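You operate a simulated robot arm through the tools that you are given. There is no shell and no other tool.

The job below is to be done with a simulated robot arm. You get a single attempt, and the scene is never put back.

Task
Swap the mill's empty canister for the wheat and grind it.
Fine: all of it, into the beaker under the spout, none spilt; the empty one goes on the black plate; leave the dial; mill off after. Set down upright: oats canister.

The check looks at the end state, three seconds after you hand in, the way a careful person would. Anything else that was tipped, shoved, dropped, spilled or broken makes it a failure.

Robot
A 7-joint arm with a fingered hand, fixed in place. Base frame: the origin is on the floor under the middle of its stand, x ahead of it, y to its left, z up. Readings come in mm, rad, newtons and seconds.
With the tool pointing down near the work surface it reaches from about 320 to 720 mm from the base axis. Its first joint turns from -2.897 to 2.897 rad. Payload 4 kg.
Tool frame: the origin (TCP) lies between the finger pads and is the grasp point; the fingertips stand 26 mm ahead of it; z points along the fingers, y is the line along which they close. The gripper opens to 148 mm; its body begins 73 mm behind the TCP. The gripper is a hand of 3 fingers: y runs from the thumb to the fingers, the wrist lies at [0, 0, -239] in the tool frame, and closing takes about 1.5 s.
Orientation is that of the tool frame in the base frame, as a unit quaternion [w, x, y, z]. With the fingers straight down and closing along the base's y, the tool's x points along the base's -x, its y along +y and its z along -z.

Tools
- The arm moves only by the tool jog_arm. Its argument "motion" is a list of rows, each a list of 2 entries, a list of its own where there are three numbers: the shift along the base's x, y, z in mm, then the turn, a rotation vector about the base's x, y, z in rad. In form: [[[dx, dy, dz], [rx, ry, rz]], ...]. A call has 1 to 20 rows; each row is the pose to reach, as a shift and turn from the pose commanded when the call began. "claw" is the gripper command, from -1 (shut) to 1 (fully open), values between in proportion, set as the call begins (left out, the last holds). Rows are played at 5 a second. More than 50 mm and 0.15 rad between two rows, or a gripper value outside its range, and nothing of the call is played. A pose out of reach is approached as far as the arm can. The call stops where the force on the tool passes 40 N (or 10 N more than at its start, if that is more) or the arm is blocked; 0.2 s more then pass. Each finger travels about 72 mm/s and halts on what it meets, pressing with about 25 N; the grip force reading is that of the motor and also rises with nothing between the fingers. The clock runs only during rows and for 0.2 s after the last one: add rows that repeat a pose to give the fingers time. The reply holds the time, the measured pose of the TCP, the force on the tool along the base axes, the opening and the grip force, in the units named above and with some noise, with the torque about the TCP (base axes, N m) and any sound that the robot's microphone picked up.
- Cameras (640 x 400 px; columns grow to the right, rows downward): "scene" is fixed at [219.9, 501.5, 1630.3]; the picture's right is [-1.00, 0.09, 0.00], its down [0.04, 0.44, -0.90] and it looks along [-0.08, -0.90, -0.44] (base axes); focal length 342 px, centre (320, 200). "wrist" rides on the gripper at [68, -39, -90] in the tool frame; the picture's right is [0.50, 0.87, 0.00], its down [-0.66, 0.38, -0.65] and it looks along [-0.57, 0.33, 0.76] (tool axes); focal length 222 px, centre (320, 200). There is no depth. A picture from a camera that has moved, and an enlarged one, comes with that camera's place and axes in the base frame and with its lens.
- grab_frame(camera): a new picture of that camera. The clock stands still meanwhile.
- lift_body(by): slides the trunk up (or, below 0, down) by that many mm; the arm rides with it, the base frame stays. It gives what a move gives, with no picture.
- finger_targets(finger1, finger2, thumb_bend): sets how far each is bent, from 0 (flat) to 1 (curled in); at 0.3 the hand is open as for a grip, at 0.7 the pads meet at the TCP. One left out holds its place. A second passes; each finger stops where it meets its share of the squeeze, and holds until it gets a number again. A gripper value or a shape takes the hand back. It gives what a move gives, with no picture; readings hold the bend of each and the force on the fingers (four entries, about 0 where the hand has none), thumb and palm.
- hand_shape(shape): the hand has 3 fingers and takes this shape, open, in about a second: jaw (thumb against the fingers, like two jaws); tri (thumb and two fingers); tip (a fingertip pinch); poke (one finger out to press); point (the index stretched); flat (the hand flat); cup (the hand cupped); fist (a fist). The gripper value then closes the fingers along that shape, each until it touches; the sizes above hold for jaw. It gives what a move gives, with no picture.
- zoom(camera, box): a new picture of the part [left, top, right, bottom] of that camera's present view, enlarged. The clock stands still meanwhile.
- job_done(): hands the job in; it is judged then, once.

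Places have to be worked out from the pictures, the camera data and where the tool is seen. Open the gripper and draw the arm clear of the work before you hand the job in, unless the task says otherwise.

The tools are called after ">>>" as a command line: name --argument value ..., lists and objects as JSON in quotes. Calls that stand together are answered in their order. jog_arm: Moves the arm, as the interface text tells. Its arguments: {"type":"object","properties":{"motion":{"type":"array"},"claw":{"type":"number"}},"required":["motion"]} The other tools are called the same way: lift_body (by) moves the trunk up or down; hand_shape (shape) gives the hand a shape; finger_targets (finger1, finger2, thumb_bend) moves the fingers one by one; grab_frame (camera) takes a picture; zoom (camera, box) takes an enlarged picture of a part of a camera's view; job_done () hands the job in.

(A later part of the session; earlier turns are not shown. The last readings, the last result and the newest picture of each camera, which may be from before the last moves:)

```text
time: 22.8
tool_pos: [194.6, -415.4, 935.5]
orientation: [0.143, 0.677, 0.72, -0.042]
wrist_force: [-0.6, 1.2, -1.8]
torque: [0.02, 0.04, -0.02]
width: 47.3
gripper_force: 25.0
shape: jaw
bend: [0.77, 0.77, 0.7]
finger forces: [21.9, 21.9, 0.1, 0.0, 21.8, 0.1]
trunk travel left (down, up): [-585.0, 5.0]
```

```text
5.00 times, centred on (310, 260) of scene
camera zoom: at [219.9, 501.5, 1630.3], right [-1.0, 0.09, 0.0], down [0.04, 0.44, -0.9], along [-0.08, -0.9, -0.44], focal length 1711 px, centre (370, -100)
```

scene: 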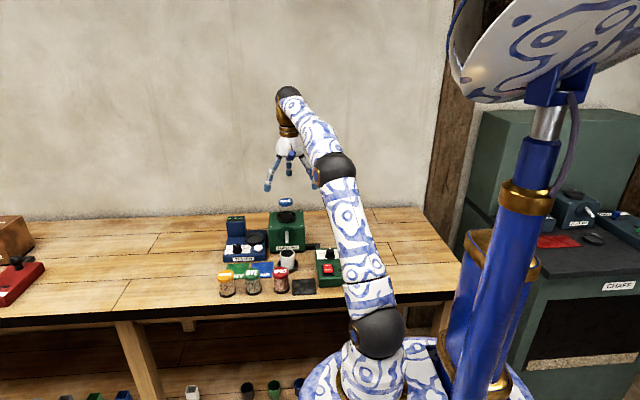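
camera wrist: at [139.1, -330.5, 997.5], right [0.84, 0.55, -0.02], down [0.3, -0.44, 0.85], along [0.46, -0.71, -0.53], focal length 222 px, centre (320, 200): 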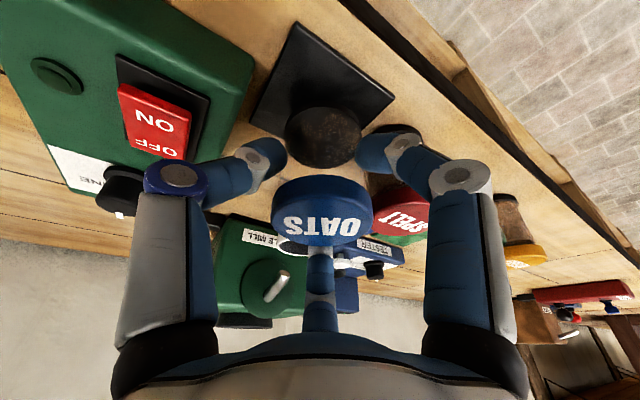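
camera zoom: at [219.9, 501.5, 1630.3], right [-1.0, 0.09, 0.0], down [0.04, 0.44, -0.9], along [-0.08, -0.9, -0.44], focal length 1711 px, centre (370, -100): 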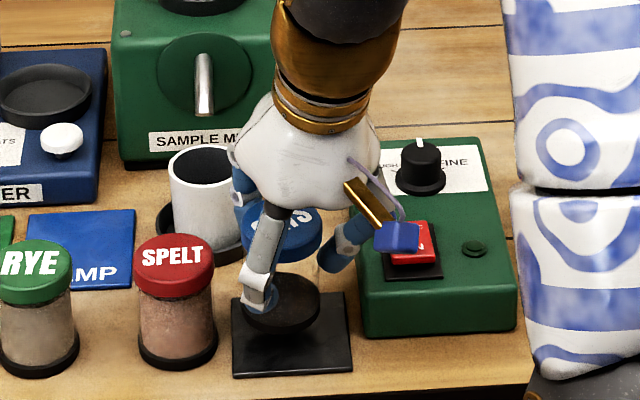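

Clearances look fine: about 25 mm to the spelt canister and the left finger above the control box edge. I continue down in small steps watching the vertical force.

>>> jog_arm --motion '[[[0, 0, -4], [0, 0, 0]], [[0, 0, -8], [0, 0, 0]], [[0, 0, -11], [0, 0, 0]]]'

>>> zoom --camera "wrist" --box '[230, 10, 410, 180]'

```text
time: 23.6
tool_pos: [195.8, -415.5, 924.2]
orientation: [0.142, 0.679, 0.719, -0.043]
wrist_force: [0.6, 0.1, -2.9]
torque: [-0.03, -0.03, 0.0]
width: 47.5
gripper_force: 25.4
shape: jaw
bend: [0.77, 0.77, 0.7]
finger forces: [21.8, 22.0, 0.1, 0.0, 21.8, 0.0]
trunk travel left (down, up): [-585.0, 5.0]
```

```text
2.35 times, centred on (320, 95) of wrist
camera zoom: at [138.7, -330.7, 986.6], right [0.84, 0.55, -0.02], down [0.3, -0.44, 0.85], along [0.46, -0.71, -0.53], focal length 523 px, centre (320, 447)
```

zoom: 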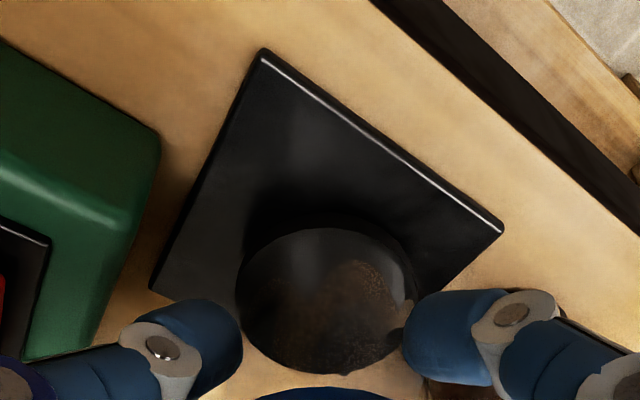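

The base is centred over the plate and only a few mm above it. I continue in fine steps.

>>> jog_arm --motion '[[[0, 0, -1.5], [0, 0, 0]], [[0, 0, -3], [0, 0, 0]], [[0, 0, -3], [0, 0, 0]]]'

```text
time: 24.4
tool_pos: [195.8, -414.5, 920.9]
orientation: [0.142, 0.678, 0.72, -0.043]
wrist_force: [-0.4, -0.3, -1.8]
torque: [0.01, 0.03, -0.01]
width: 47.0
gripper_force: 24.4
shape: jaw
bend: [0.77, 0.77, 0.7]
finger forces: [21.9, 21.9, 0.1, 0.0, 21.6, 0.0]
trunk travel left (down, up): [-585.0, 5.0]
```

No contact yet at TCP z ≈ 921 (force still only the canister's weight). Another 2 mm.

>>> jog_arm --motion '[[[0, 0, -1], [0, 0, 0]], [[0, 0, -2], [0, 0, 0]], [[0, 0, -2], [0, 0, 0]]]'

```text
time: 25.2
tool_pos: [195.4, -415.1, 918.6]
orientation: [0.142, 0.678, 0.72, -0.042]
wrist_force: [0.4, -1.0, -2.2]
torque: [0.03, -0.01, -0.01]
width: 46.9
gripper_force: 24.7
shape: jaw
bend: [0.77, 0.77, 0.7]
finger forces: [22.0, 21.9, 0.0, 0.1, 21.7, 0.1]
trunk travel left (down, up): [-585.0, 5.0]
```

Still hanging free at 918.6; two more millimetres, then I'll look.

>>> jog_arm --motion '[[[0, 0, -1], [0, 0, 0]], [[0, 0, -2], [0, 0, 0]], [[0, 0, -2], [0, 0, 0]]]'

>>> zoom --camera "wrist" --box '[230, 10, 410, 180]'

>>> zoom --camera "scene" --box '[280, 230, 350, 300]'

```text
time: 26.0
tool_pos: [194.5, -415.7, 916.9]
orientation: [0.143, 0.677, 0.72, -0.042]
wrist_force: [0.6, -1.3, 7.4]
torque: [0.07, 0.05, 0.0]
width: 47.3
gripper_force: 25.0
shape: jaw
bend: [0.77, 0.77, 0.7]
finger forces: [23.6, 24.9, 0.0, 0.0, 22.8, 0.0]
trunk travel left (down, up): [-585.0, 5.0]
```

```text
2.35 times, centred on (320, 95) of wrist
camera zoom: at [138.6, -330.6, 980.1], right [0.84, 0.55, -0.02], down [0.3, -0.43, 0.85], along [0.46, -0.71, -0.53], focal length 523 px, centre (320, 447)
```

zoom: 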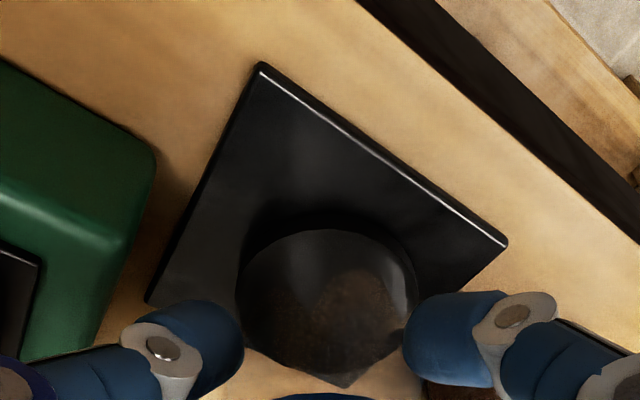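

```text
5.71 times, centred on (315, 265) of scene
camera zoom: at [219.9, 501.5, 1630.3], right [-1.0, 0.09, 0.0], down [0.04, 0.44, -0.9], along [-0.08, -0.9, -0.44], focal length 1955 px, centre (349, -171)
```

zoom: 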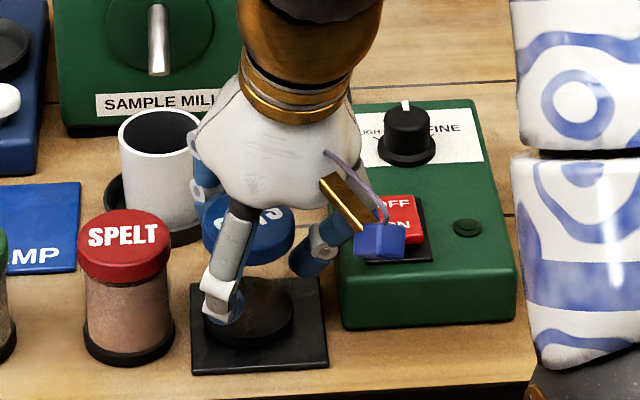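

Touchdown: the vertical force went from −2 to +7 N with the base centred on the plate. I ease up slightly and open the fingers just enough to clear the lid.

>>> jog_arm --motion '[[[0, 0, 1], [0, 0, 0]], [[0, 0, 1], [0, 0, 0]]]'

>>> jog_arm --motion '[[[0, 0, 0], [0, 0, 0]], [[0, 0, 0], [0, 0, 0]], [[0, 0, 0], [0, 0, 0]]]' --claw -0.12

>>> grab_frame --camera "wrist"

>>> zoom --camera "scene" --box '[280, 230, 350, 300]'

```text
time: 26.6
tool_pos: [194.1, -414.7, 917.9]
orientation: [0.143, 0.678, 0.719, -0.042]
wrist_force: [0.7, -0.5, 2.0]
torque: [0.03, 0.02, -0.02]
width: 47.1
gripper_force: 25.3
shape: jaw
bend: [0.77, 0.77, 0.7]
finger forces: [23.2, 23.8, 0.0, 0.1, 22.4, 0.0]
trunk travel left (down, up): [-585.0, 5.0]
```

```text
time: 27.4
tool_pos: [194.1, -414.7, 918.1]
orientation: [0.142, 0.678, 0.72, -0.043]
wrist_force: [-0.3, -0.3, -0.9]
torque: [0.01, -0.01, 0.03]
width: 64.8
gripper_force: 0.0
shape: jaw
bend: [0.39, 0.39, 0.7]
finger forces: [0.0, 0.0, 0.1, 0.0, 0.1, 0.0]
trunk travel left (down, up): [-585.0, 5.0]
```

```text
taken
camera wrist: at [138.5, -330.4, 980.8], right [0.84, 0.55, -0.02], down [0.3, -0.44, 0.85], along [0.46, -0.71, -0.53], focal length 222 px, centre (320, 200)
```

wrist: 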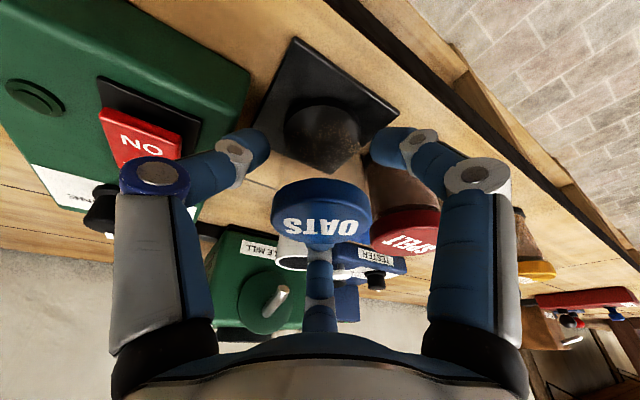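

```text
5.71 times, centred on (315, 265) of scene
camera zoom: at [219.9, 501.5, 1630.3], right [-1.0, 0.09, 0.0], down [0.04, 0.44, -0.9], along [-0.08, -0.9, -0.44], focal length 1955 px, centre (349, -171)
```

zoom: 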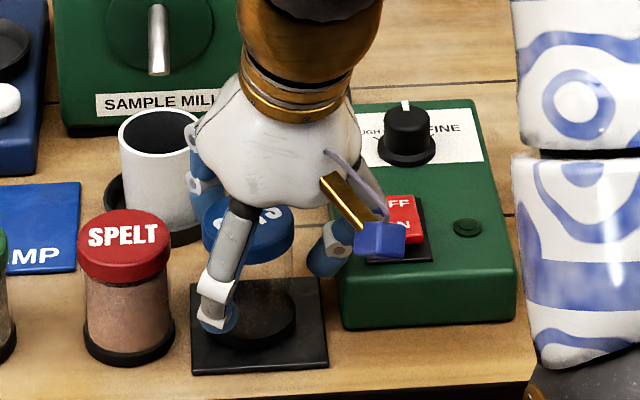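

The canister stands free on the plate. I open a little more and retreat straight up slowly.

>>> jog_arm --motion '[[[0, 0, 0], [0, 0, 0]], [[0, 0, 4], [0, 0, 0]], [[0, 0, 12], [0, 0, 0]], [[0, 0, 22], [0, 0, 0]], [[0, 0, 36], [0, 0, 0]], [[0, 0, 56], [0, 0, 0]], [[0, 0, 80], [0, 0, 0]]]' --claw 0.0

>>> grab_frame --camera "wrist"

>>> zoom --camera "scene" --box '[260, 220, 360, 300]'

```text
time: 29.0
tool_pos: [195.3, -414.6, 996.9]
orientation: [0.143, 0.678, 0.72, -0.043]
wrist_force: [-0.4, 0.5, 0.6]
torque: [0.05, -0.01, 0.01]
width: 73.7
gripper_force: 0.1
shape: jaw
bend: [0.36, 0.36, 0.7]
finger forces: [0.0, 0.0, 0.0, 0.0, 0.1, 0.1]
trunk travel left (down, up): [-585.0, 5.0]
```

```text
taken
camera wrist: at [138.8, -330.4, 1060.7], right [0.84, 0.55, -0.02], down [0.3, -0.44, 0.85], along [0.46, -0.71, -0.53], focal length 222 px, centre (320, 200)
```

wrist: 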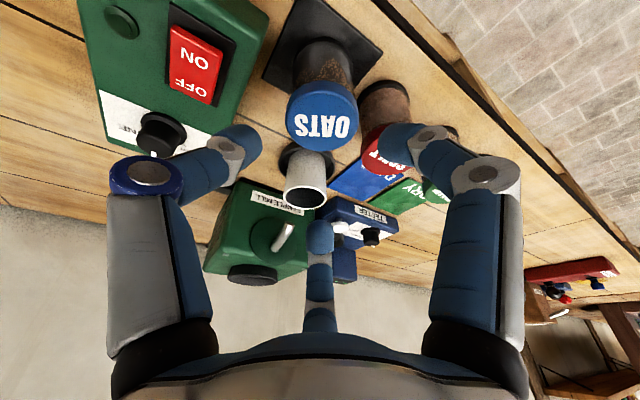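

```text
5.00 times, centred on (310, 260) of scene
camera zoom: at [219.9, 501.5, 1630.3], right [-1.0, 0.09, 0.0], down [0.04, 0.44, -0.9], along [-0.08, -0.9, -0.44], focal length 1711 px, centre (370, -100)
```

zoom: 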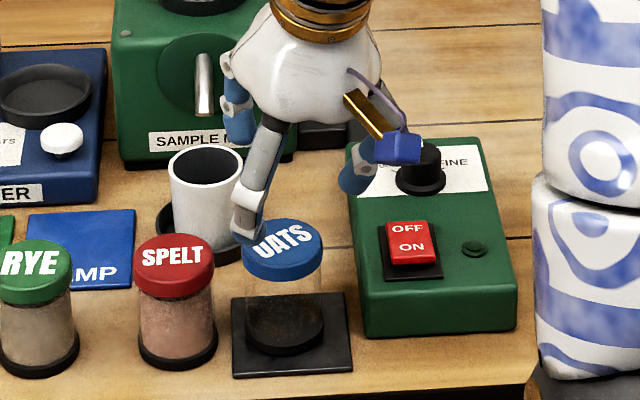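

The oats canister stands upright in the middle of the black plate. Next, the wheat: I rise, straighten the tool, and turn +60° so that at the wheat no finger will point at the rye canister.

>>> jog_arm --motion '[[[10, 0, 15], [0.087, 0.05, 0]], [[25, 0, 30], [0.173, 0.1, 0]], [[45, 0, 45], [0.26, 0.15, 0]], [[60, 0, 50], [0.26, 0.15, 0]]]' --claw 0.1

>>> jog_arm --motion '[[[20, 0, 0], [0, 0, 0.13]], [[45, 0, 0], [0, 0, 0.26]], [[70, 0, 0], [0, 0, 0.39]], [[95, 0, 0], [0, 0, 0.52]], [[120, 0, 0], [0, 0, 0.65]], [[145, 0, 0], [0, 0, 0.78]], [[165, 0, 0], [0, 0, 0.91]], [[185, 0, 0], [0, 0, 1.047]], [[185, 0, 0], [0, 0, 1.047]]]'

>>> grab_frame --camera "wrist"

```text
time: 30.0
tool_pos: [254.3, -413.7, 1047.3]
orientation: [-0.001, 0.685, 0.729, 0.0]
wrist_force: [0.6, -0.9, 0.6]
torque: [0.01, 0.03, 0.03]
width: 81.0
gripper_force: 0.1
shape: jaw
bend: [0.34, 0.34, 0.7]
finger forces: [0.0, 0.0, 0.0, 0.0, 0.1, 0.1]
trunk travel left (down, up): [-585.0, 5.0]
```

```text
time: 32.0
tool_pos: [439.6, -415.7, 1047.4]
orientation: [-0.001, 0.229, 0.973, 0.001]
wrist_force: [0.1, -0.4, -0.1]
torque: [0.01, 0.01, 0.03]
width: 80.8
gripper_force: 0.0
shape: jaw
bend: [0.34, 0.34, 0.7]
finger forces: [0.0, 0.1, 0.0, 0.0, 0.1, 0.1]
trunk travel left (down, up): [-585.0, 5.0]
```

```text
taken
camera wrist: at [360.2, -420.9, 1138.0], right [-0.06, 1.0, 0.0], down [0.76, 0.05, 0.65], along [0.65, 0.04, -0.76], focal length 222 px, centre (320, 200)
```

wrist: 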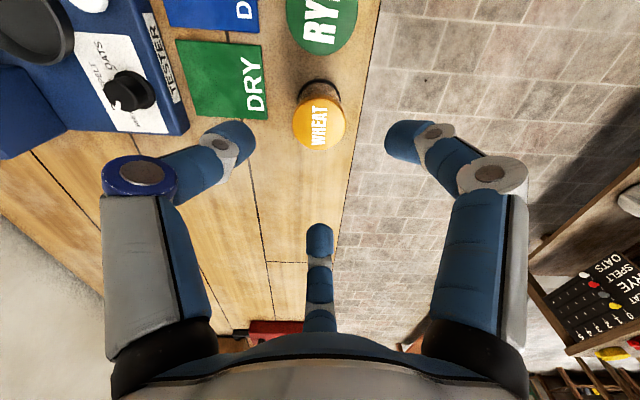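

The wheat lid appears at about (445, -416) from here. I zoom to refine before tilting and descending.

>>> zoom --camera "wrist" --box '[260, 0, 400, 160]'

>>> zoom --camera "scene" --box '[180, 170, 320, 300]'

```text
2.50 times, centred on (330, 80) of wrist
camera zoom: at [360.2, -420.9, 1138.0], right [-0.06, 1.0, 0.0], down [0.76, 0.05, 0.65], along [0.65, 0.04, -0.76], focal length 555 px, centre (295, 500)
```

zoom: 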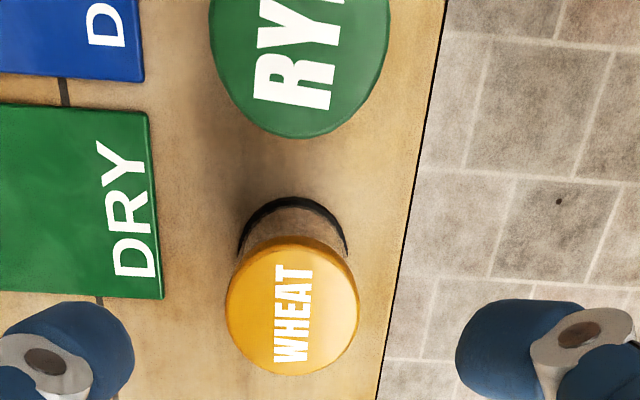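

```text
3.08 times, centred on (250, 235) of scene
camera zoom: at [219.9, 501.5, 1630.3], right [-1.0, 0.09, 0.0], down [0.04, 0.44, -0.9], along [-0.08, -0.9, -0.44], focal length 1053 px, centre (535, 92)
```

zoom: 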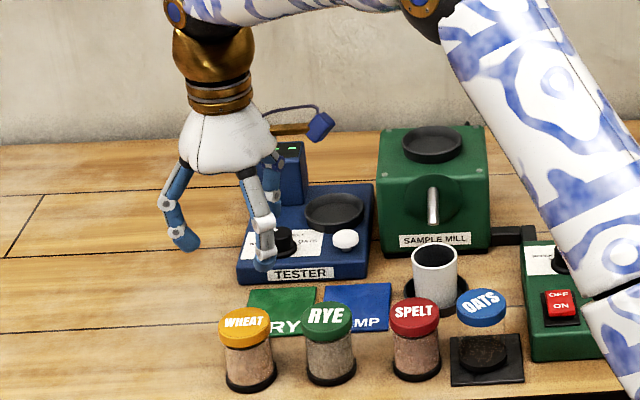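

Wheat's axis is at about (446, -415.5). I apply the same 17° tilt (toward the mill direction, so no re-orientation is needed later) and come down to just above the lid.

>>> jog_arm --motion '[[[2, 2, -10], [-0.0967, -0.026, 0]], [[4, 4, -30], [-0.193, -0.052, 0]], [[6, 5.3, -55], [-0.29, -0.078, 0]], [[6, 5.3, -60], [-0.29, -0.078, 0]], [[6, 5.3, -60], [-0.29, -0.078, 0]]]' --claw 0.1

>>> grab_frame --camera "wrist"

>>> zoom --camera "scene" --box '[180, 190, 300, 300]'

```text
time: 33.2
tool_pos: [446.2, -408.8, 986.8]
orientation: [0.07, 0.227, 0.963, -0.131]
wrist_force: [-0.6, 0.3, -0.6]
torque: [0.0, 0.01, 0.0]
width: 80.9
gripper_force: 0.0
shape: jaw
bend: [0.34, 0.34, 0.7]
finger forces: [0.0, 0.1, 0.0, 0.0, 0.0, 0.0]
trunk travel left (down, up): [-585.0, 5.0]
```

```text
taken
camera wrist: at [359.6, -389.8, 1069.3], right [-0.05, 0.96, -0.29], down [0.7, 0.24, 0.67], along [0.71, -0.17, -0.68], focal length 222 px, centre (320, 200)
```

wrist: 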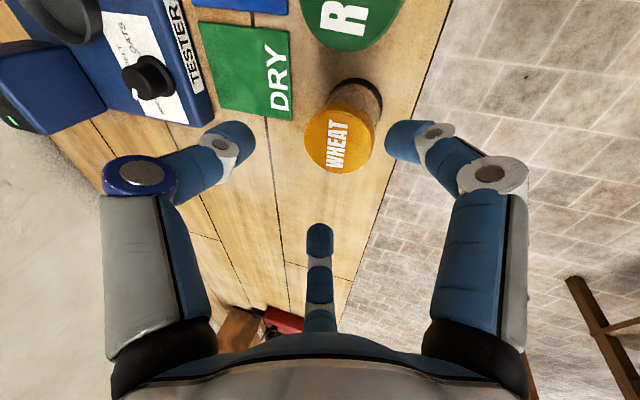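

```text
3.64 times, centred on (240, 245) of scene
camera zoom: at [219.9, 501.5, 1630.3], right [-1.0, 0.09, 0.0], down [0.04, 0.44, -0.9], along [-0.08, -0.9, -0.44], focal length 1244 px, centre (611, 36)
```

zoom: 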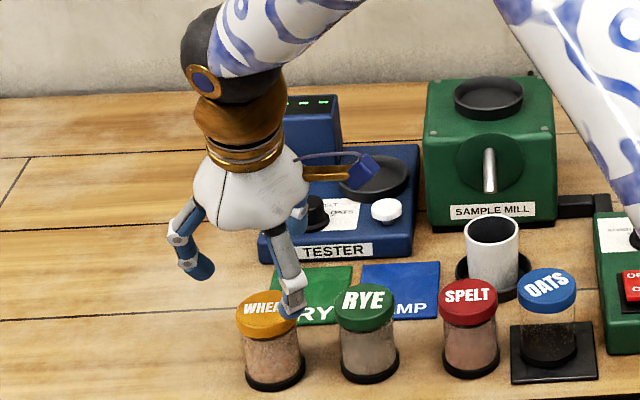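

I zoom to check the lid centre against the hand.

>>> zoom --camera "wrist" --box '[260, 60, 420, 200]'

```text
2.86 times, centred on (340, 130) of wrist
camera zoom: at [359.6, -389.8, 1069.3], right [-0.05, 0.96, -0.29], down [0.7, 0.24, 0.67], along [0.71, -0.17, -0.68], focal length 635 px, centre (263, 400)
```

zoom: 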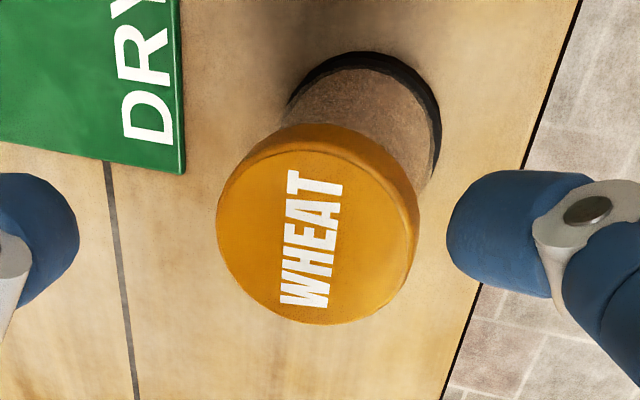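

The lid centre sits about 5 mm ahead of the TCP along the tilt, exactly as I want it. I descend to the grip height (TCP z ≈ 915).

>>> jog_arm --motion '[[[0, 0, -18], [0, 0, 0]], [[0, 0, -36], [0, 0, 0]], [[0, 0, -54], [0, 0, 0]], [[0, 0, -66], [0, 0, 0]], [[0, 0, -72], [0, 0, 0]], [[0, 0, -72], [0, 0, 0]]]' --claw 0.1

>>> grab_frame --camera "wrist"

>>> zoom --camera "scene" --box '[190, 220, 290, 300]'

```text
time: 34.6
tool_pos: [445.2, -409.0, 915.6]
orientation: [0.071, 0.228, 0.962, -0.131]
wrist_force: [-0.1, -0.8, -0.6]
torque: [-0.02, 0.01, -0.01]
width: 81.1
gripper_force: 0.1
shape: jaw
bend: [0.34, 0.34, 0.7]
finger forces: [0.0, 0.1, 0.1, 0.1, 0.0, 0.1]
trunk travel left (down, up): [-585.0, 5.0]
```

```text
taken
camera wrist: at [359.4, -389.8, 997.2], right [-0.05, 0.96, -0.29], down [0.7, 0.24, 0.67], along [0.71, -0.17, -0.68], focal length 222 px, centre (320, 200)
```

wrist: 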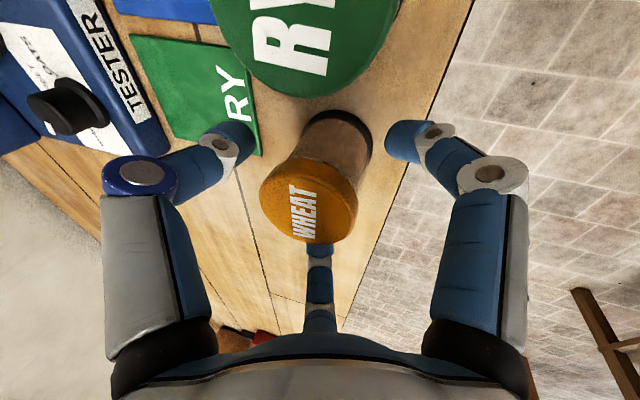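

```text
5.00 times, centred on (240, 260) of scene
camera zoom: at [219.9, 501.5, 1630.3], right [-1.0, 0.09, 0.0], down [0.04, 0.44, -0.9], along [-0.08, -0.9, -0.44], focal length 1711 px, centre (720, -100)
```

zoom: 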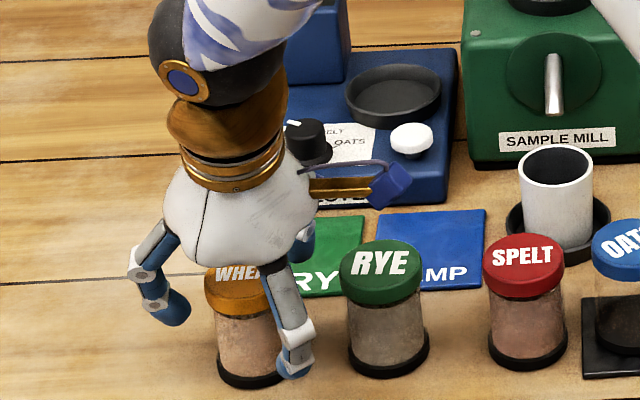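

Geometry checks out: the canister axis passes through the middle of the fingertips. I close in two steps.

>>> jog_arm --motion '[[[0, 0, 0], [0, 0, 0]], [[0, 0, 0], [0, 0, 0]], [[0, 0, 0], [0, 0, 0]]]' --claw -0.25

>>> grab_frame --camera "wrist"

>>> zoom --camera "scene" --box '[190, 220, 290, 300]'

```text
time: 35.4
tool_pos: [446.4, -411.4, 915.2]
orientation: [0.069, 0.228, 0.962, -0.131]
wrist_force: [0.4, -0.6, -0.5]
torque: [0.03, 0.02, 0.01]
width: 56.2
gripper_force: 0.0
shape: jaw
bend: [0.77, 0.77, 0.7]
finger forces: [0.1, 0.5, 0.1, 0.1, 0.0, 0.0]
trunk travel left (down, up): [-585.0, 5.0]
```

```text
taken
camera wrist: at [359.5, -389.8, 997.4], right [-0.05, 0.96, -0.29], down [0.7, 0.24, 0.67], along [0.71, -0.17, -0.68], focal length 222 px, centre (320, 200)
```

wrist: 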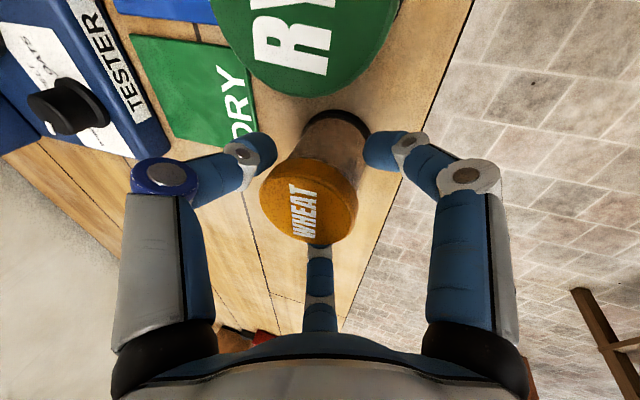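

```text
5.00 times, centred on (240, 260) of scene
camera zoom: at [219.9, 501.5, 1630.3], right [-1.0, 0.09, 0.0], down [0.04, 0.44, -0.9], along [-0.08, -0.9, -0.44], focal length 1711 px, centre (720, -100)
```

zoom: 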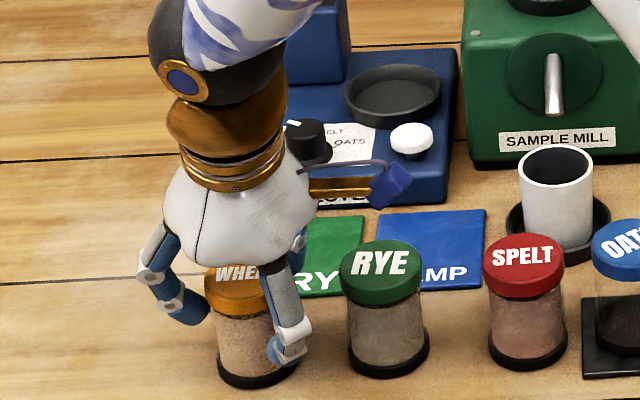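

Everything still in place; now I close firmly.

>>> jog_arm --motion '[[[0, 0, 0], [0, 0, 0]], [[0, 0, 0], [0, 0, 0]], [[0, 0, 0], [0, 0, 0]], [[0, 0, 0], [0, 0, 0]], [[0, 0, 0], [0, 0, 0]]]' --claw -1

>>> grab_frame --camera "wrist"

>>> zoom --camera "scene" --box '[190, 220, 290, 300]'

```text
time: 36.6
tool_pos: [445.9, -409.8, 915.2]
orientation: [0.07, 0.228, 0.962, -0.131]
wrist_force: [-0.6, 1.0, 0.2]
torque: [0.05, -0.01, 0.02]
width: 47.8
gripper_force: 25.0
shape: jaw
bend: [0.77, 0.77, 0.7]
finger forces: [21.9, 22.3, 0.0, 0.0, 22.5, 0.0]
trunk travel left (down, up): [-585.0, 5.0]
```

```text
taken
camera wrist: at [359.4, -389.8, 997.4], right [-0.05, 0.96, -0.29], down [0.7, 0.24, 0.67], along [0.71, -0.17, -0.68], focal length 222 px, centre (320, 200)
```

wrist: 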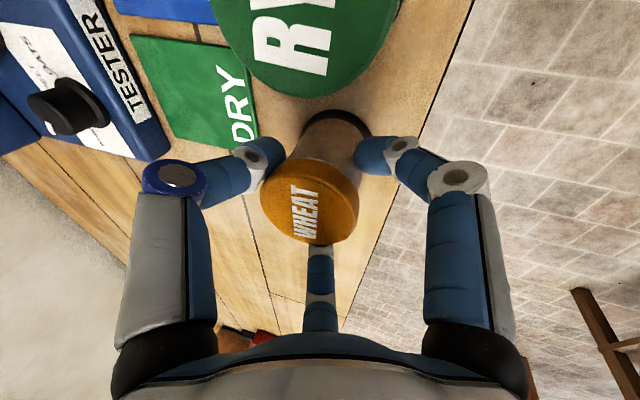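

```text
5.00 times, centred on (240, 260) of scene
camera zoom: at [219.9, 501.5, 1630.3], right [-1.0, 0.09, 0.0], down [0.04, 0.44, -0.9], along [-0.08, -0.9, -0.44], focal length 1711 px, centre (720, -100)
```

zoom: 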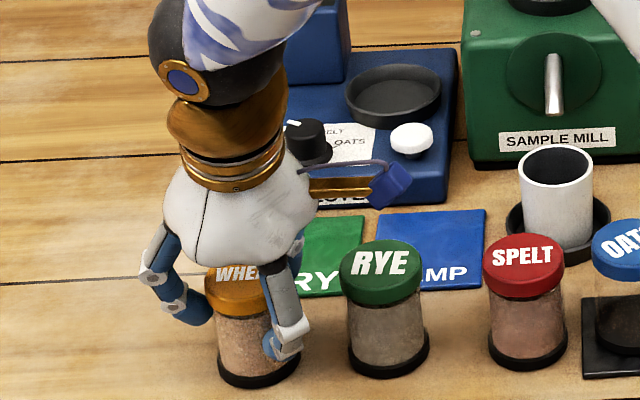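

Firm three-finger grip (≈22 N each), canister unmoved. I lift it straight up.

>>> jog_arm --motion '[[[0, 0, 5], [0, 0, 0]], [[0, 0, 12], [0, 0, 0]], [[0, 0, 25], [0, 0, 0]], [[0, 0, 45], [0, 0, 0]], [[0, 0, 70], [0, 0, 0]], [[0, 0, 100], [0, 0, 0]], [[0, 0, 130], [0, 0, 0]], [[0, 0, 155], [0, 0, 0]], [[0, 0, 155], [0, 0, 0]]]'

>>> grab_frame --camera "wrist"

>>> zoom --camera "scene" --box '[170, 170, 310, 300]'

```text
time: 38.6
tool_pos: [445.2, -409.4, 1071.3]
orientation: [0.07, 0.228, 0.962, -0.132]
wrist_force: [-0.2, -0.3, -1.7]
torque: [0.05, -0.02, 0.02]
width: 48.0
gripper_force: 25.2
shape: jaw
bend: [0.77, 0.77, 0.7]
finger forces: [21.1, 22.2, 0.0, 0.0, 22.5, 0.1]
trunk travel left (down, up): [-585.0, 5.0]
```

```text
taken
camera wrist: at [359.4, -389.8, 1152.6], right [-0.05, 0.96, -0.29], down [0.7, 0.24, 0.67], along [0.71, -0.17, -0.68], focal length 222 px, centre (320, 200)
```

wrist: 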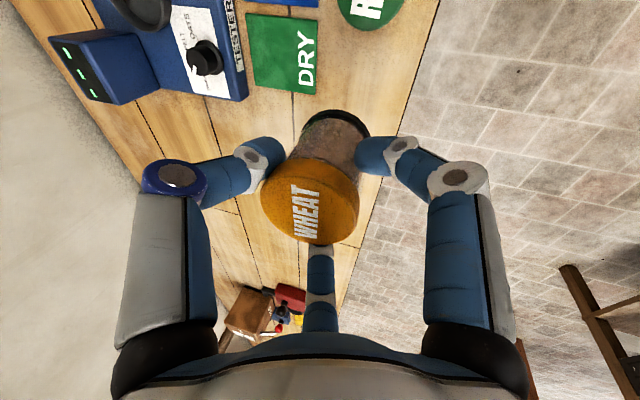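

```text
3.08 times, centred on (240, 235) of scene
camera zoom: at [219.9, 501.5, 1630.3], right [-1.0, 0.09, 0.0], down [0.04, 0.44, -0.9], along [-0.08, -0.9, -0.44], focal length 1053 px, centre (566, 92)
```

zoom: 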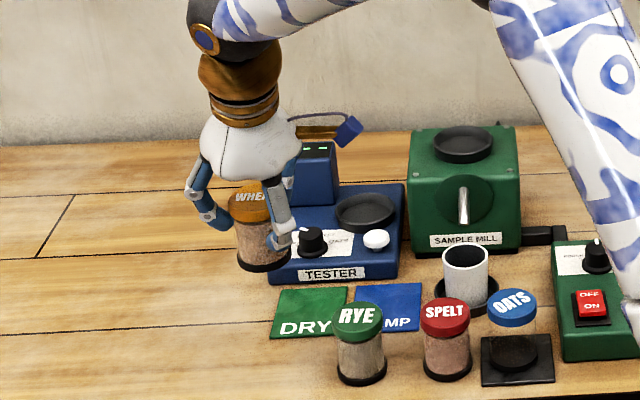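

The wheat is in hand, upright. I carry it over the tester toward the mill, keeping its base at about z ≈ 1009 (mill ring ≈ 983), and stop short of the seat for a look.

>>> jog_arm --motion '[[[-15, -16, 1], [0, 0, 0]], [[-38, -40, 2], [0, 0, 0]], [[-62, -65, 3], [0, 0, 0]], [[-86, -90, 4], [0, 0, 0]], [[-110, -115, 5], [0, 0, 0]], [[-133, -140, 5], [0, 0, 0]], [[-155, -163, 5], [0, 0, 0]], [[-175, -185, 5], [0, 0, 0]], [[-190, -200, 5], [0, 0, 0]], [[-190, -200, 5], [0, 0, 0]]]'

>>> grab_frame --camera "wrist"

>>> zoom --camera "scene" --box '[220, 140, 360, 250]'

```text
time: 40.8
tool_pos: [256.1, -610.6, 1075.1]
orientation: [0.07, 0.227, 0.962, -0.131]
wrist_force: [-0.1, 0.6, -2.1]
torque: [0.02, 0.02, 0.02]
width: 47.6
gripper_force: 25.0
shape: jaw
bend: [0.77, 0.77, 0.7]
finger forces: [21.0, 22.5, 0.0, 0.0, 22.6, 0.0]
trunk travel left (down, up): [-585.0, 5.0]
```

```text
taken
camera wrist: at [169.3, -590.4, 1157.1], right [-0.05, 0.96, -0.29], down [0.7, 0.24, 0.67], along [0.71, -0.17, -0.68], focal length 222 px, centre (320, 200)
```

wrist: 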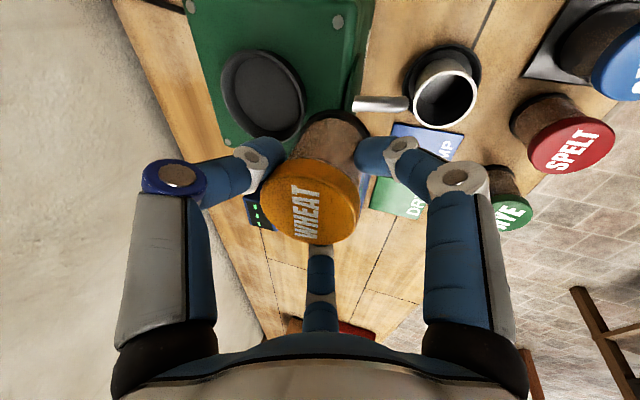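

```text
3.64 times, centred on (290, 195) of scene
camera zoom: at [219.9, 501.5, 1630.3], right [-1.0, 0.09, 0.0], down [0.04, 0.44, -0.9], along [-0.08, -0.9, -0.44], focal length 1244 px, centre (429, 218)
```

zoom: 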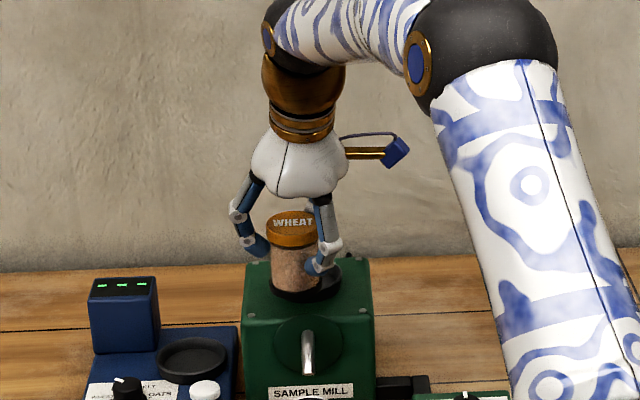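

The empty seat is visible. I zoom on it to measure its centre.

>>> zoom --camera "wrist" --box '[180, 20, 380, 160]'

```text
2.86 times, centred on (280, 90) of wrist
camera zoom: at [169.3, -590.4, 1157.1], right [-0.05, 0.96, -0.29], down [0.7, 0.24, 0.67], along [0.71, -0.17, -0.68], focal length 635 px, centre (434, 514)
```

zoom: 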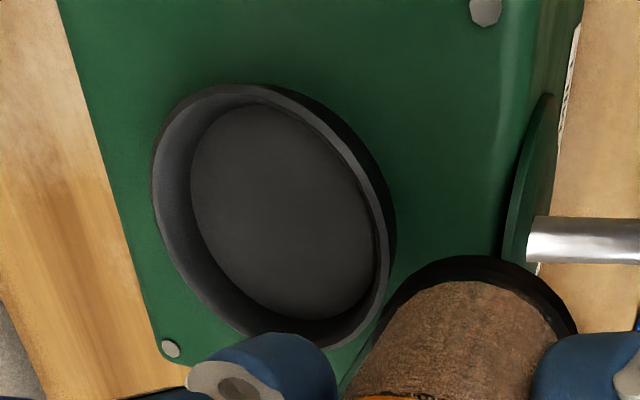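

Seat centre measures about (244–248, −688…−691). I move over the seat, staying with the base above the ring, then lower slightly to compare base and ring directly in one picture.

>>> jog_arm --motion '[[[-2, -18, 0], [0, 0, 0]], [[-4, -37, 0], [0, 0, 0]], [[-7, -56, -1], [0, 0, 0]], [[-9, -73, -3], [0, 0, 0]], [[-9, -73, -3], [0, 0, 0]]]'

>>> grab_frame --camera "wrist"

>>> zoom --camera "scene" --box '[250, 170, 330, 230]'

```text
time: 42.0
tool_pos: [246.9, -682.8, 1072.0]
orientation: [0.07, 0.227, 0.963, -0.13]
wrist_force: [0.3, 0.2, -2.6]
torque: [-0.01, -0.01, 0.02]
width: 47.4
gripper_force: 25.2
shape: jaw
bend: [0.77, 0.77, 0.7]
finger forces: [21.0, 22.2, 0.0, 0.0, 22.6, 0.0]
trunk travel left (down, up): [-585.0, 5.0]
```

```text
taken
camera wrist: at [160.6, -663.1, 1154.0], right [-0.05, 0.96, -0.29], down [0.7, 0.24, 0.67], along [0.71, -0.17, -0.68], focal length 222 px, centre (320, 200)
```

wrist: 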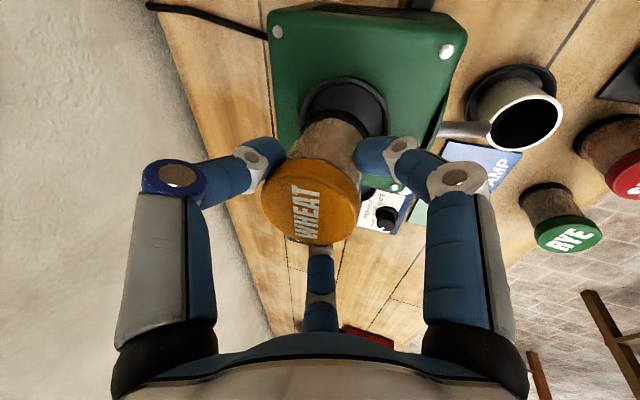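

```text
6.67 times, centred on (290, 200) of scene
camera zoom: at [219.9, 501.5, 1630.3], right [-1.0, 0.09, 0.0], down [0.04, 0.44, -0.9], along [-0.08, -0.9, -0.44], focal length 2281 px, centre (520, 200)
```

zoom: 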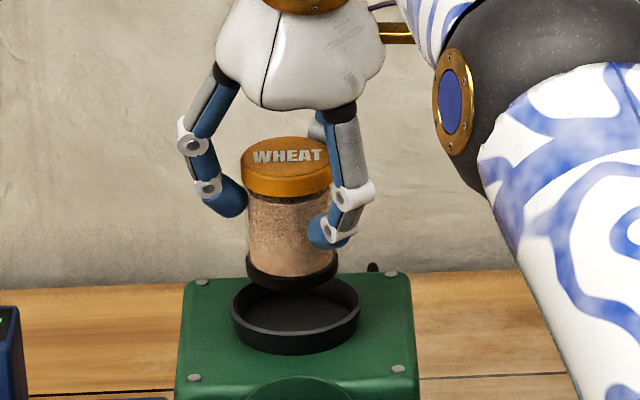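

Seen from the scene camera the base is about 1.5 mm off in +x relative to the ring. I correct that and lower to just above the ring, then compare again.

>>> jog_arm --motion '[[[-0.7, 0, -7], [0, 0, 0]], [[-1.4, 0, -14], [0, 0, 0]], [[-1.4, 0, -20], [0, 0, 0]], [[-1.4, 0, -20], [0, 0, 0]]]'

>>> zoom --camera "wrist" --box '[240, 60, 440, 220]'

>>> zoom --camera "scene" --box '[260, 190, 320, 230]'

```text
time: 43.0
tool_pos: [244.7, -684.2, 1053.3]
orientation: [0.07, 0.227, 0.962, -0.131]
wrist_force: [-0.3, 0.1, -1.9]
torque: [0.0, 0.0, 0.04]
width: 47.3
gripper_force: 25.0
shape: jaw
bend: [0.77, 0.77, 0.7]
finger forces: [21.1, 22.3, 0.0, 0.0, 22.7, 0.0]
trunk travel left (down, up): [-585.0, 5.0]
```

```text
2.50 times, centred on (340, 140) of wrist
camera zoom: at [159.6, -663.4, 1133.8], right [-0.05, 0.96, -0.29], down [0.7, 0.24, 0.67], along [0.71, -0.17, -0.68], focal length 555 px, centre (270, 350)
```

zoom: 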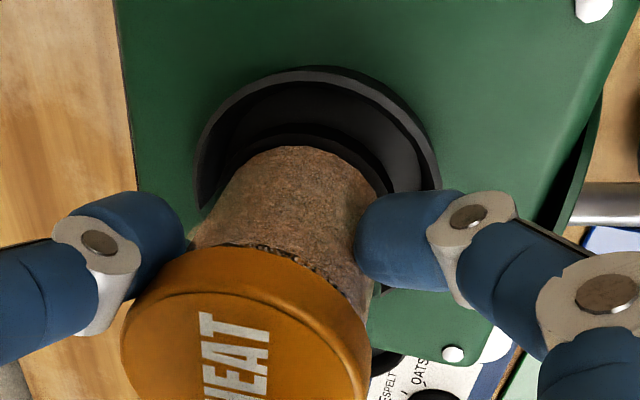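

```text
10.00 times, centred on (290, 210) of scene
camera zoom: at [219.9, 501.5, 1630.3], right [-1.0, 0.09, 0.0], down [0.04, 0.44, -0.9], along [-0.08, -0.9, -0.44], focal length 3422 px, centre (620, 100)
```

zoom: 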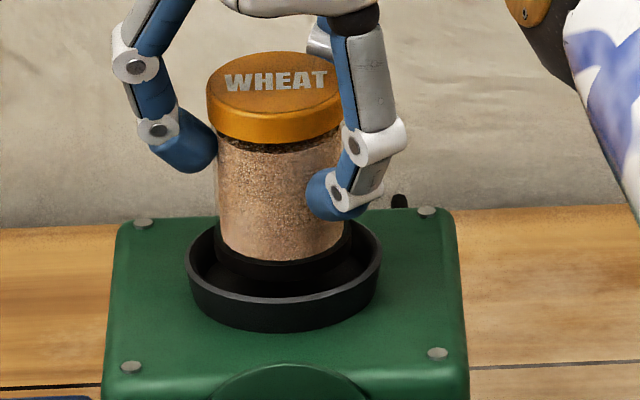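

Base and ring are concentric to within about a millimetre or two, with roughly 6 mm of play. I lower slowly toward the seat (expected at TCP z ≈ 1036–1037).

>>> jog_arm --motion '[[[-0.5, 0, -3], [0, 0, 0]], [[-0.8, 0, -6], [0, 0, 0]], [[-0.8, 0, -9], [0, 0, 0]], [[-0.8, 0, -12], [0, 0, 0]], [[-0.8, 0, -12], [0, 0, 0]]]'

>>> zoom --camera "scene" --box '[260, 190, 320, 275]'

>>> zoom --camera "wrist" --box '[240, 60, 440, 220]'

```text
time: 44.2
tool_pos: [245.2, -682.5, 1041.8]
orientation: [0.071, 0.227, 0.962, -0.131]
wrist_force: [0.1, -0.7, -0.8]
torque: [0.02, -0.03, 0.0]
width: 47.8
gripper_force: 25.0
shape: jaw
bend: [0.77, 0.77, 0.7]
finger forces: [21.3, 22.5, 0.1, 0.0, 23.1, 0.0]
trunk travel left (down, up): [-585.0, 5.0]
```

```text
4.71 times, centred on (290, 232) of scene
camera zoom: at [219.9, 501.5, 1630.3], right [-1.0, 0.09, 0.0], down [0.04, 0.44, -0.9], along [-0.08, -0.9, -0.44], focal length 1610 px, centre (461, 47)
```

zoom: 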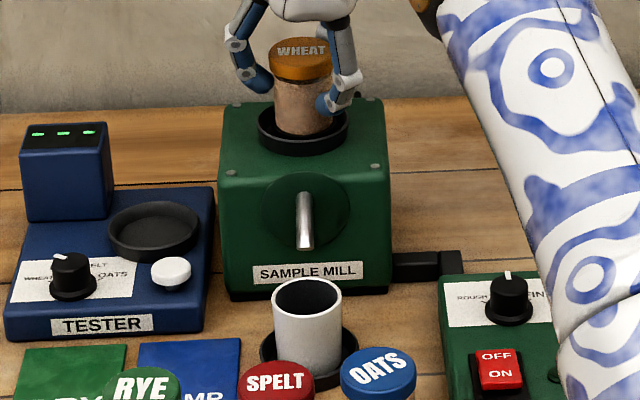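

```text
2.50 times, centred on (340, 140) of wrist
camera zoom: at [158.4, -663.5, 1122.1], right [-0.05, 0.96, -0.29], down [0.7, 0.24, 0.67], along [0.71, -0.17, -0.68], focal length 555 px, centre (270, 350)
```

zoom: 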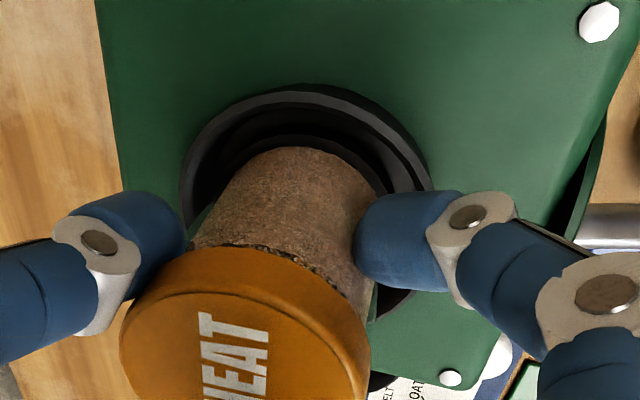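

The wheat lid now sits almost where the oats lid was. I go on in 1.5 mm steps to feel the seat.

>>> jog_arm --motion '[[[0, 0, -1], [0, 0, 0]], [[0, 0, -2], [0, 0, 0]], [[0, 0, -2], [0, 0, 0]]]'

```text
time: 45.0
tool_pos: [243.9, -683.2, 1039.3]
orientation: [0.071, 0.227, 0.962, -0.132]
wrist_force: [0.0, -2.1, 7.0]
torque: [0.03, 0.01, 0.01]
width: 47.8
gripper_force: 25.0
shape: jaw
bend: [0.77, 0.77, 0.7]
finger forces: [22.3, 23.2, 0.0, 0.0, 25.8, 0.0]
trunk travel left (down, up): [-585.0, 5.0]
```

Contact at TCP z ≈ 1040 (+7 N). I compare the lid height with the oats' original seated view, using the same zoom.

>>> zoom --camera "scene" --box '[260, 190, 320, 275]'

>>> zoom --camera "scene" --box '[260, 190, 320, 230]'

>>> zoom --camera "wrist" --box '[270, 70, 430, 190]'

```text
4.71 times, centred on (290, 232) of scene
camera zoom: at [219.9, 501.5, 1630.3], right [-1.0, 0.09, 0.0], down [0.04, 0.44, -0.9], along [-0.08, -0.9, -0.44], focal length 1610 px, centre (461, 47)
```

zoom: 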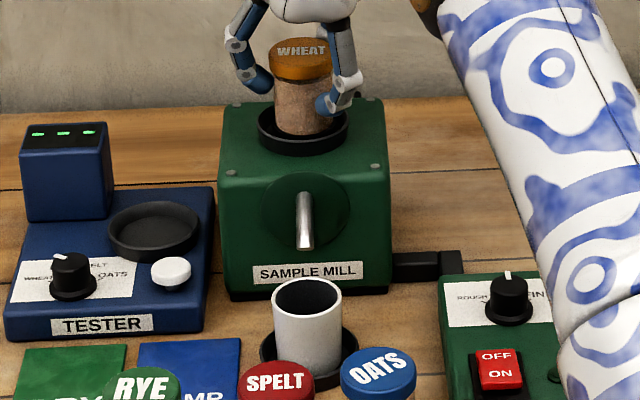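

```text
10.00 times, centred on (290, 210) of scene
camera zoom: at [219.9, 501.5, 1630.3], right [-1.0, 0.09, 0.0], down [0.04, 0.44, -0.9], along [-0.08, -0.9, -0.44], focal length 3422 px, centre (620, 100)
```

zoom: 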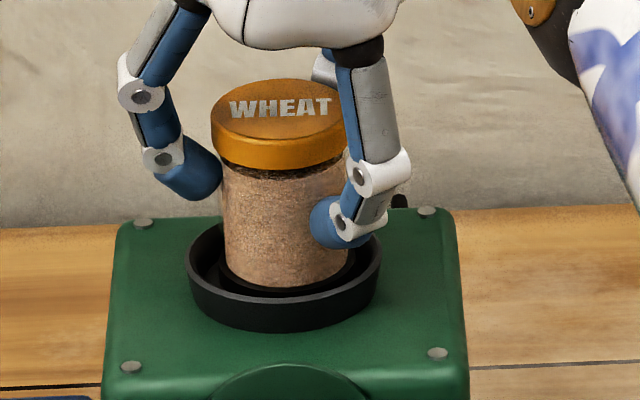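

```text
3.33 times, centred on (350, 130) of wrist
camera zoom: at [158.3, -663.1, 1121.1], right [-0.05, 0.96, -0.29], down [0.7, 0.24, 0.67], along [0.71, -0.17, -0.68], focal length 740 px, centre (220, 433)
```

zoom: 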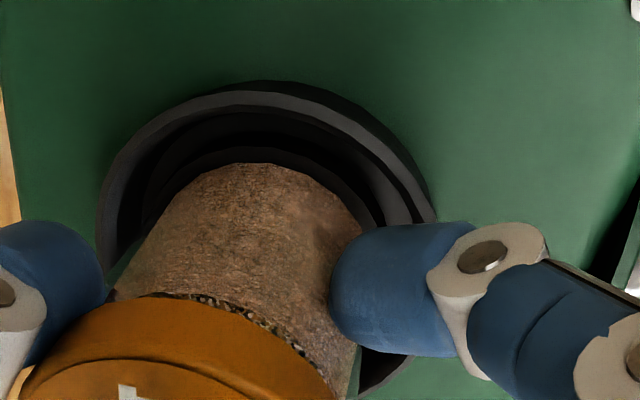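

The lid height matches the oats' seated height and the base is centred inside the ring, so the wheat is seated. I relieve the preload and open the fingers.

>>> jog_arm --motion '[[[0, 0, 1], [0, 0, 0]], [[0, 0, 1], [0, 0, 0]]]'

>>> jog_arm --motion '[[[0, 0, 0], [0, 0, 0]], [[0, 0, 0], [0, 0, 0]], [[0, 0, 0], [0, 0, 0]]]' --claw -0.05

>>> zoom --camera "scene" --box '[260, 190, 320, 230]'

>>> grab_frame --camera "wrist"

```text
time: 45.6
tool_pos: [244.3, -682.4, 1038.7]
orientation: [0.071, 0.227, 0.962, -0.131]
wrist_force: [0.1, -2.1, 4.7]
torque: [0.0, 0.06, 0.04]
width: 47.6
gripper_force: 25.0
shape: jaw
bend: [0.77, 0.77, 0.7]
finger forces: [22.3, 23.2, 0.0, 0.0, 25.6, 0.0]
trunk travel left (down, up): [-585.0, 5.0]
```

```text
time: 46.4
tool_pos: [244.2, -682.1, 1039.2]
orientation: [0.071, 0.227, 0.962, -0.131]
wrist_force: [0.0, 0.3, 0.6]
torque: [-0.03, 0.03, 0.0]
width: 69.9
gripper_force: 0.1
shape: jaw
bend: [0.38, 0.38, 0.7]
finger forces: [0.0, 0.0, 0.0, 0.1, 0.0, 0.0]
trunk travel left (down, up): [-585.0, 5.0]
```

```text
10.00 times, centred on (290, 210) of scene
camera zoom: at [219.9, 501.5, 1630.3], right [-1.0, 0.09, 0.0], down [0.04, 0.44, -0.9], along [-0.08, -0.9, -0.44], focal length 3422 px, centre (620, 100)
```

zoom: 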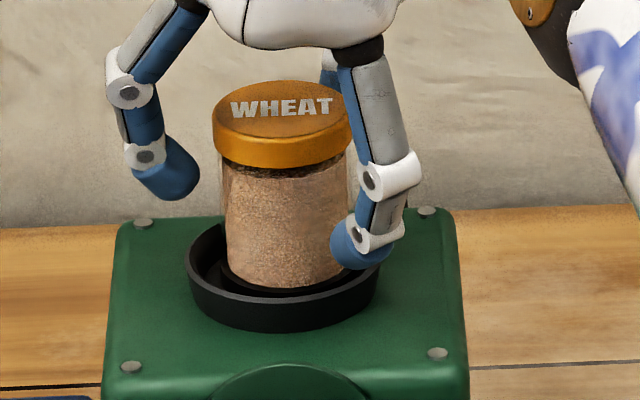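

```text
taken
camera wrist: at [158.3, -663.2, 1121.1], right [-0.05, 0.96, -0.29], down [0.7, 0.24, 0.67], along [0.71, -0.17, -0.68], focal length 222 px, centre (320, 200)
```

wrist: 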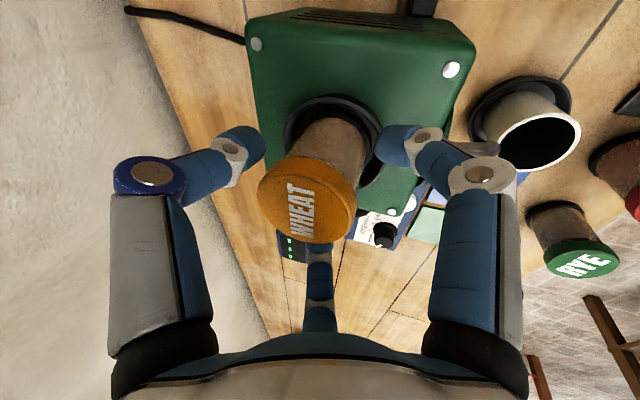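

The wheat stands free and upright in the seat. I retreat straight up, then back toward +y.

>>> jog_arm --motion '[[[0, 0, 5], [0, 0, 0]], [[0, 0, 12], [0, 0, 0]], [[0, 0, 22], [0, 0, 0]], [[0, 0, 34], [0, 0, 0]], [[0, 4, 46], [0, 0, 0]], [[-3, 30, 60], [0, 0, 0]], [[-8, 70, 75], [0, 0, 0]], [[-14, 110, 85], [0, 0, 0]], [[-20, 150, 85], [0, 0, 0]], [[-20, 150, 85], [0, 0, 0]]]' --claw 0.0

>>> zoom --camera "scene" --box '[200, 170, 360, 300]'

>>> grab_frame --camera "wrist"

```text
time: 48.6
tool_pos: [224.3, -533.9, 1124.6]
orientation: [0.069, 0.227, 0.962, -0.131]
wrist_force: [-0.9, 0.5, 1.5]
torque: [0.0, 0.03, 0.0]
width: 73.5
gripper_force: 0.1
shape: jaw
bend: [0.36, 0.36, 0.7]
finger forces: [0.0, 0.0, 0.0, 0.0, 0.0, 0.0]
trunk travel left (down, up): [-585.0, 5.0]
```

```text
3.08 times, centred on (280, 235) of scene
camera zoom: at [219.9, 501.5, 1630.3], right [-1.0, 0.09, 0.0], down [0.04, 0.44, -0.9], along [-0.08, -0.9, -0.44], focal length 1053 px, centre (443, 92)
```

zoom: 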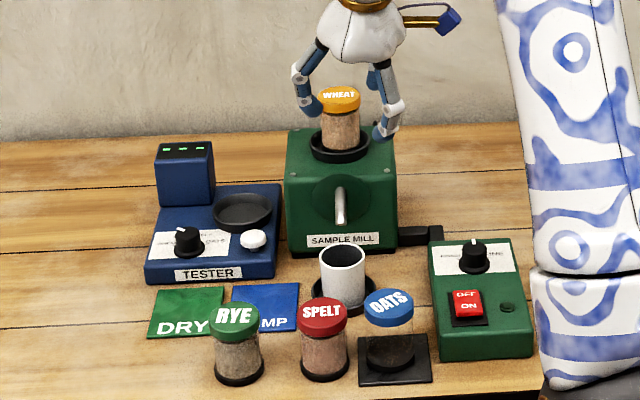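

```text
taken
camera wrist: at [138.2, -512.6, 1206.0], right [-0.05, 0.96, -0.29], down [0.7, 0.24, 0.67], along [0.71, -0.17, -0.68], focal length 222 px, centre (320, 200)
```

wrist: 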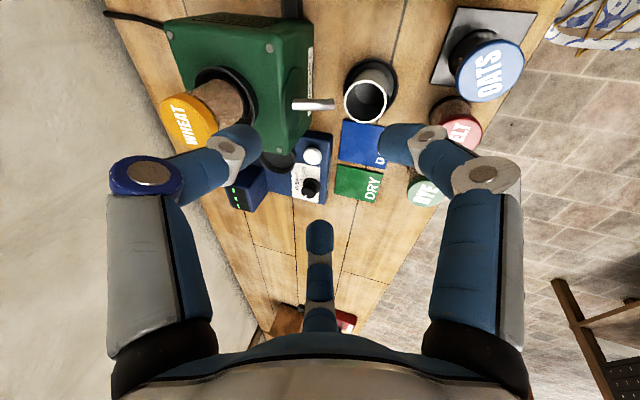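

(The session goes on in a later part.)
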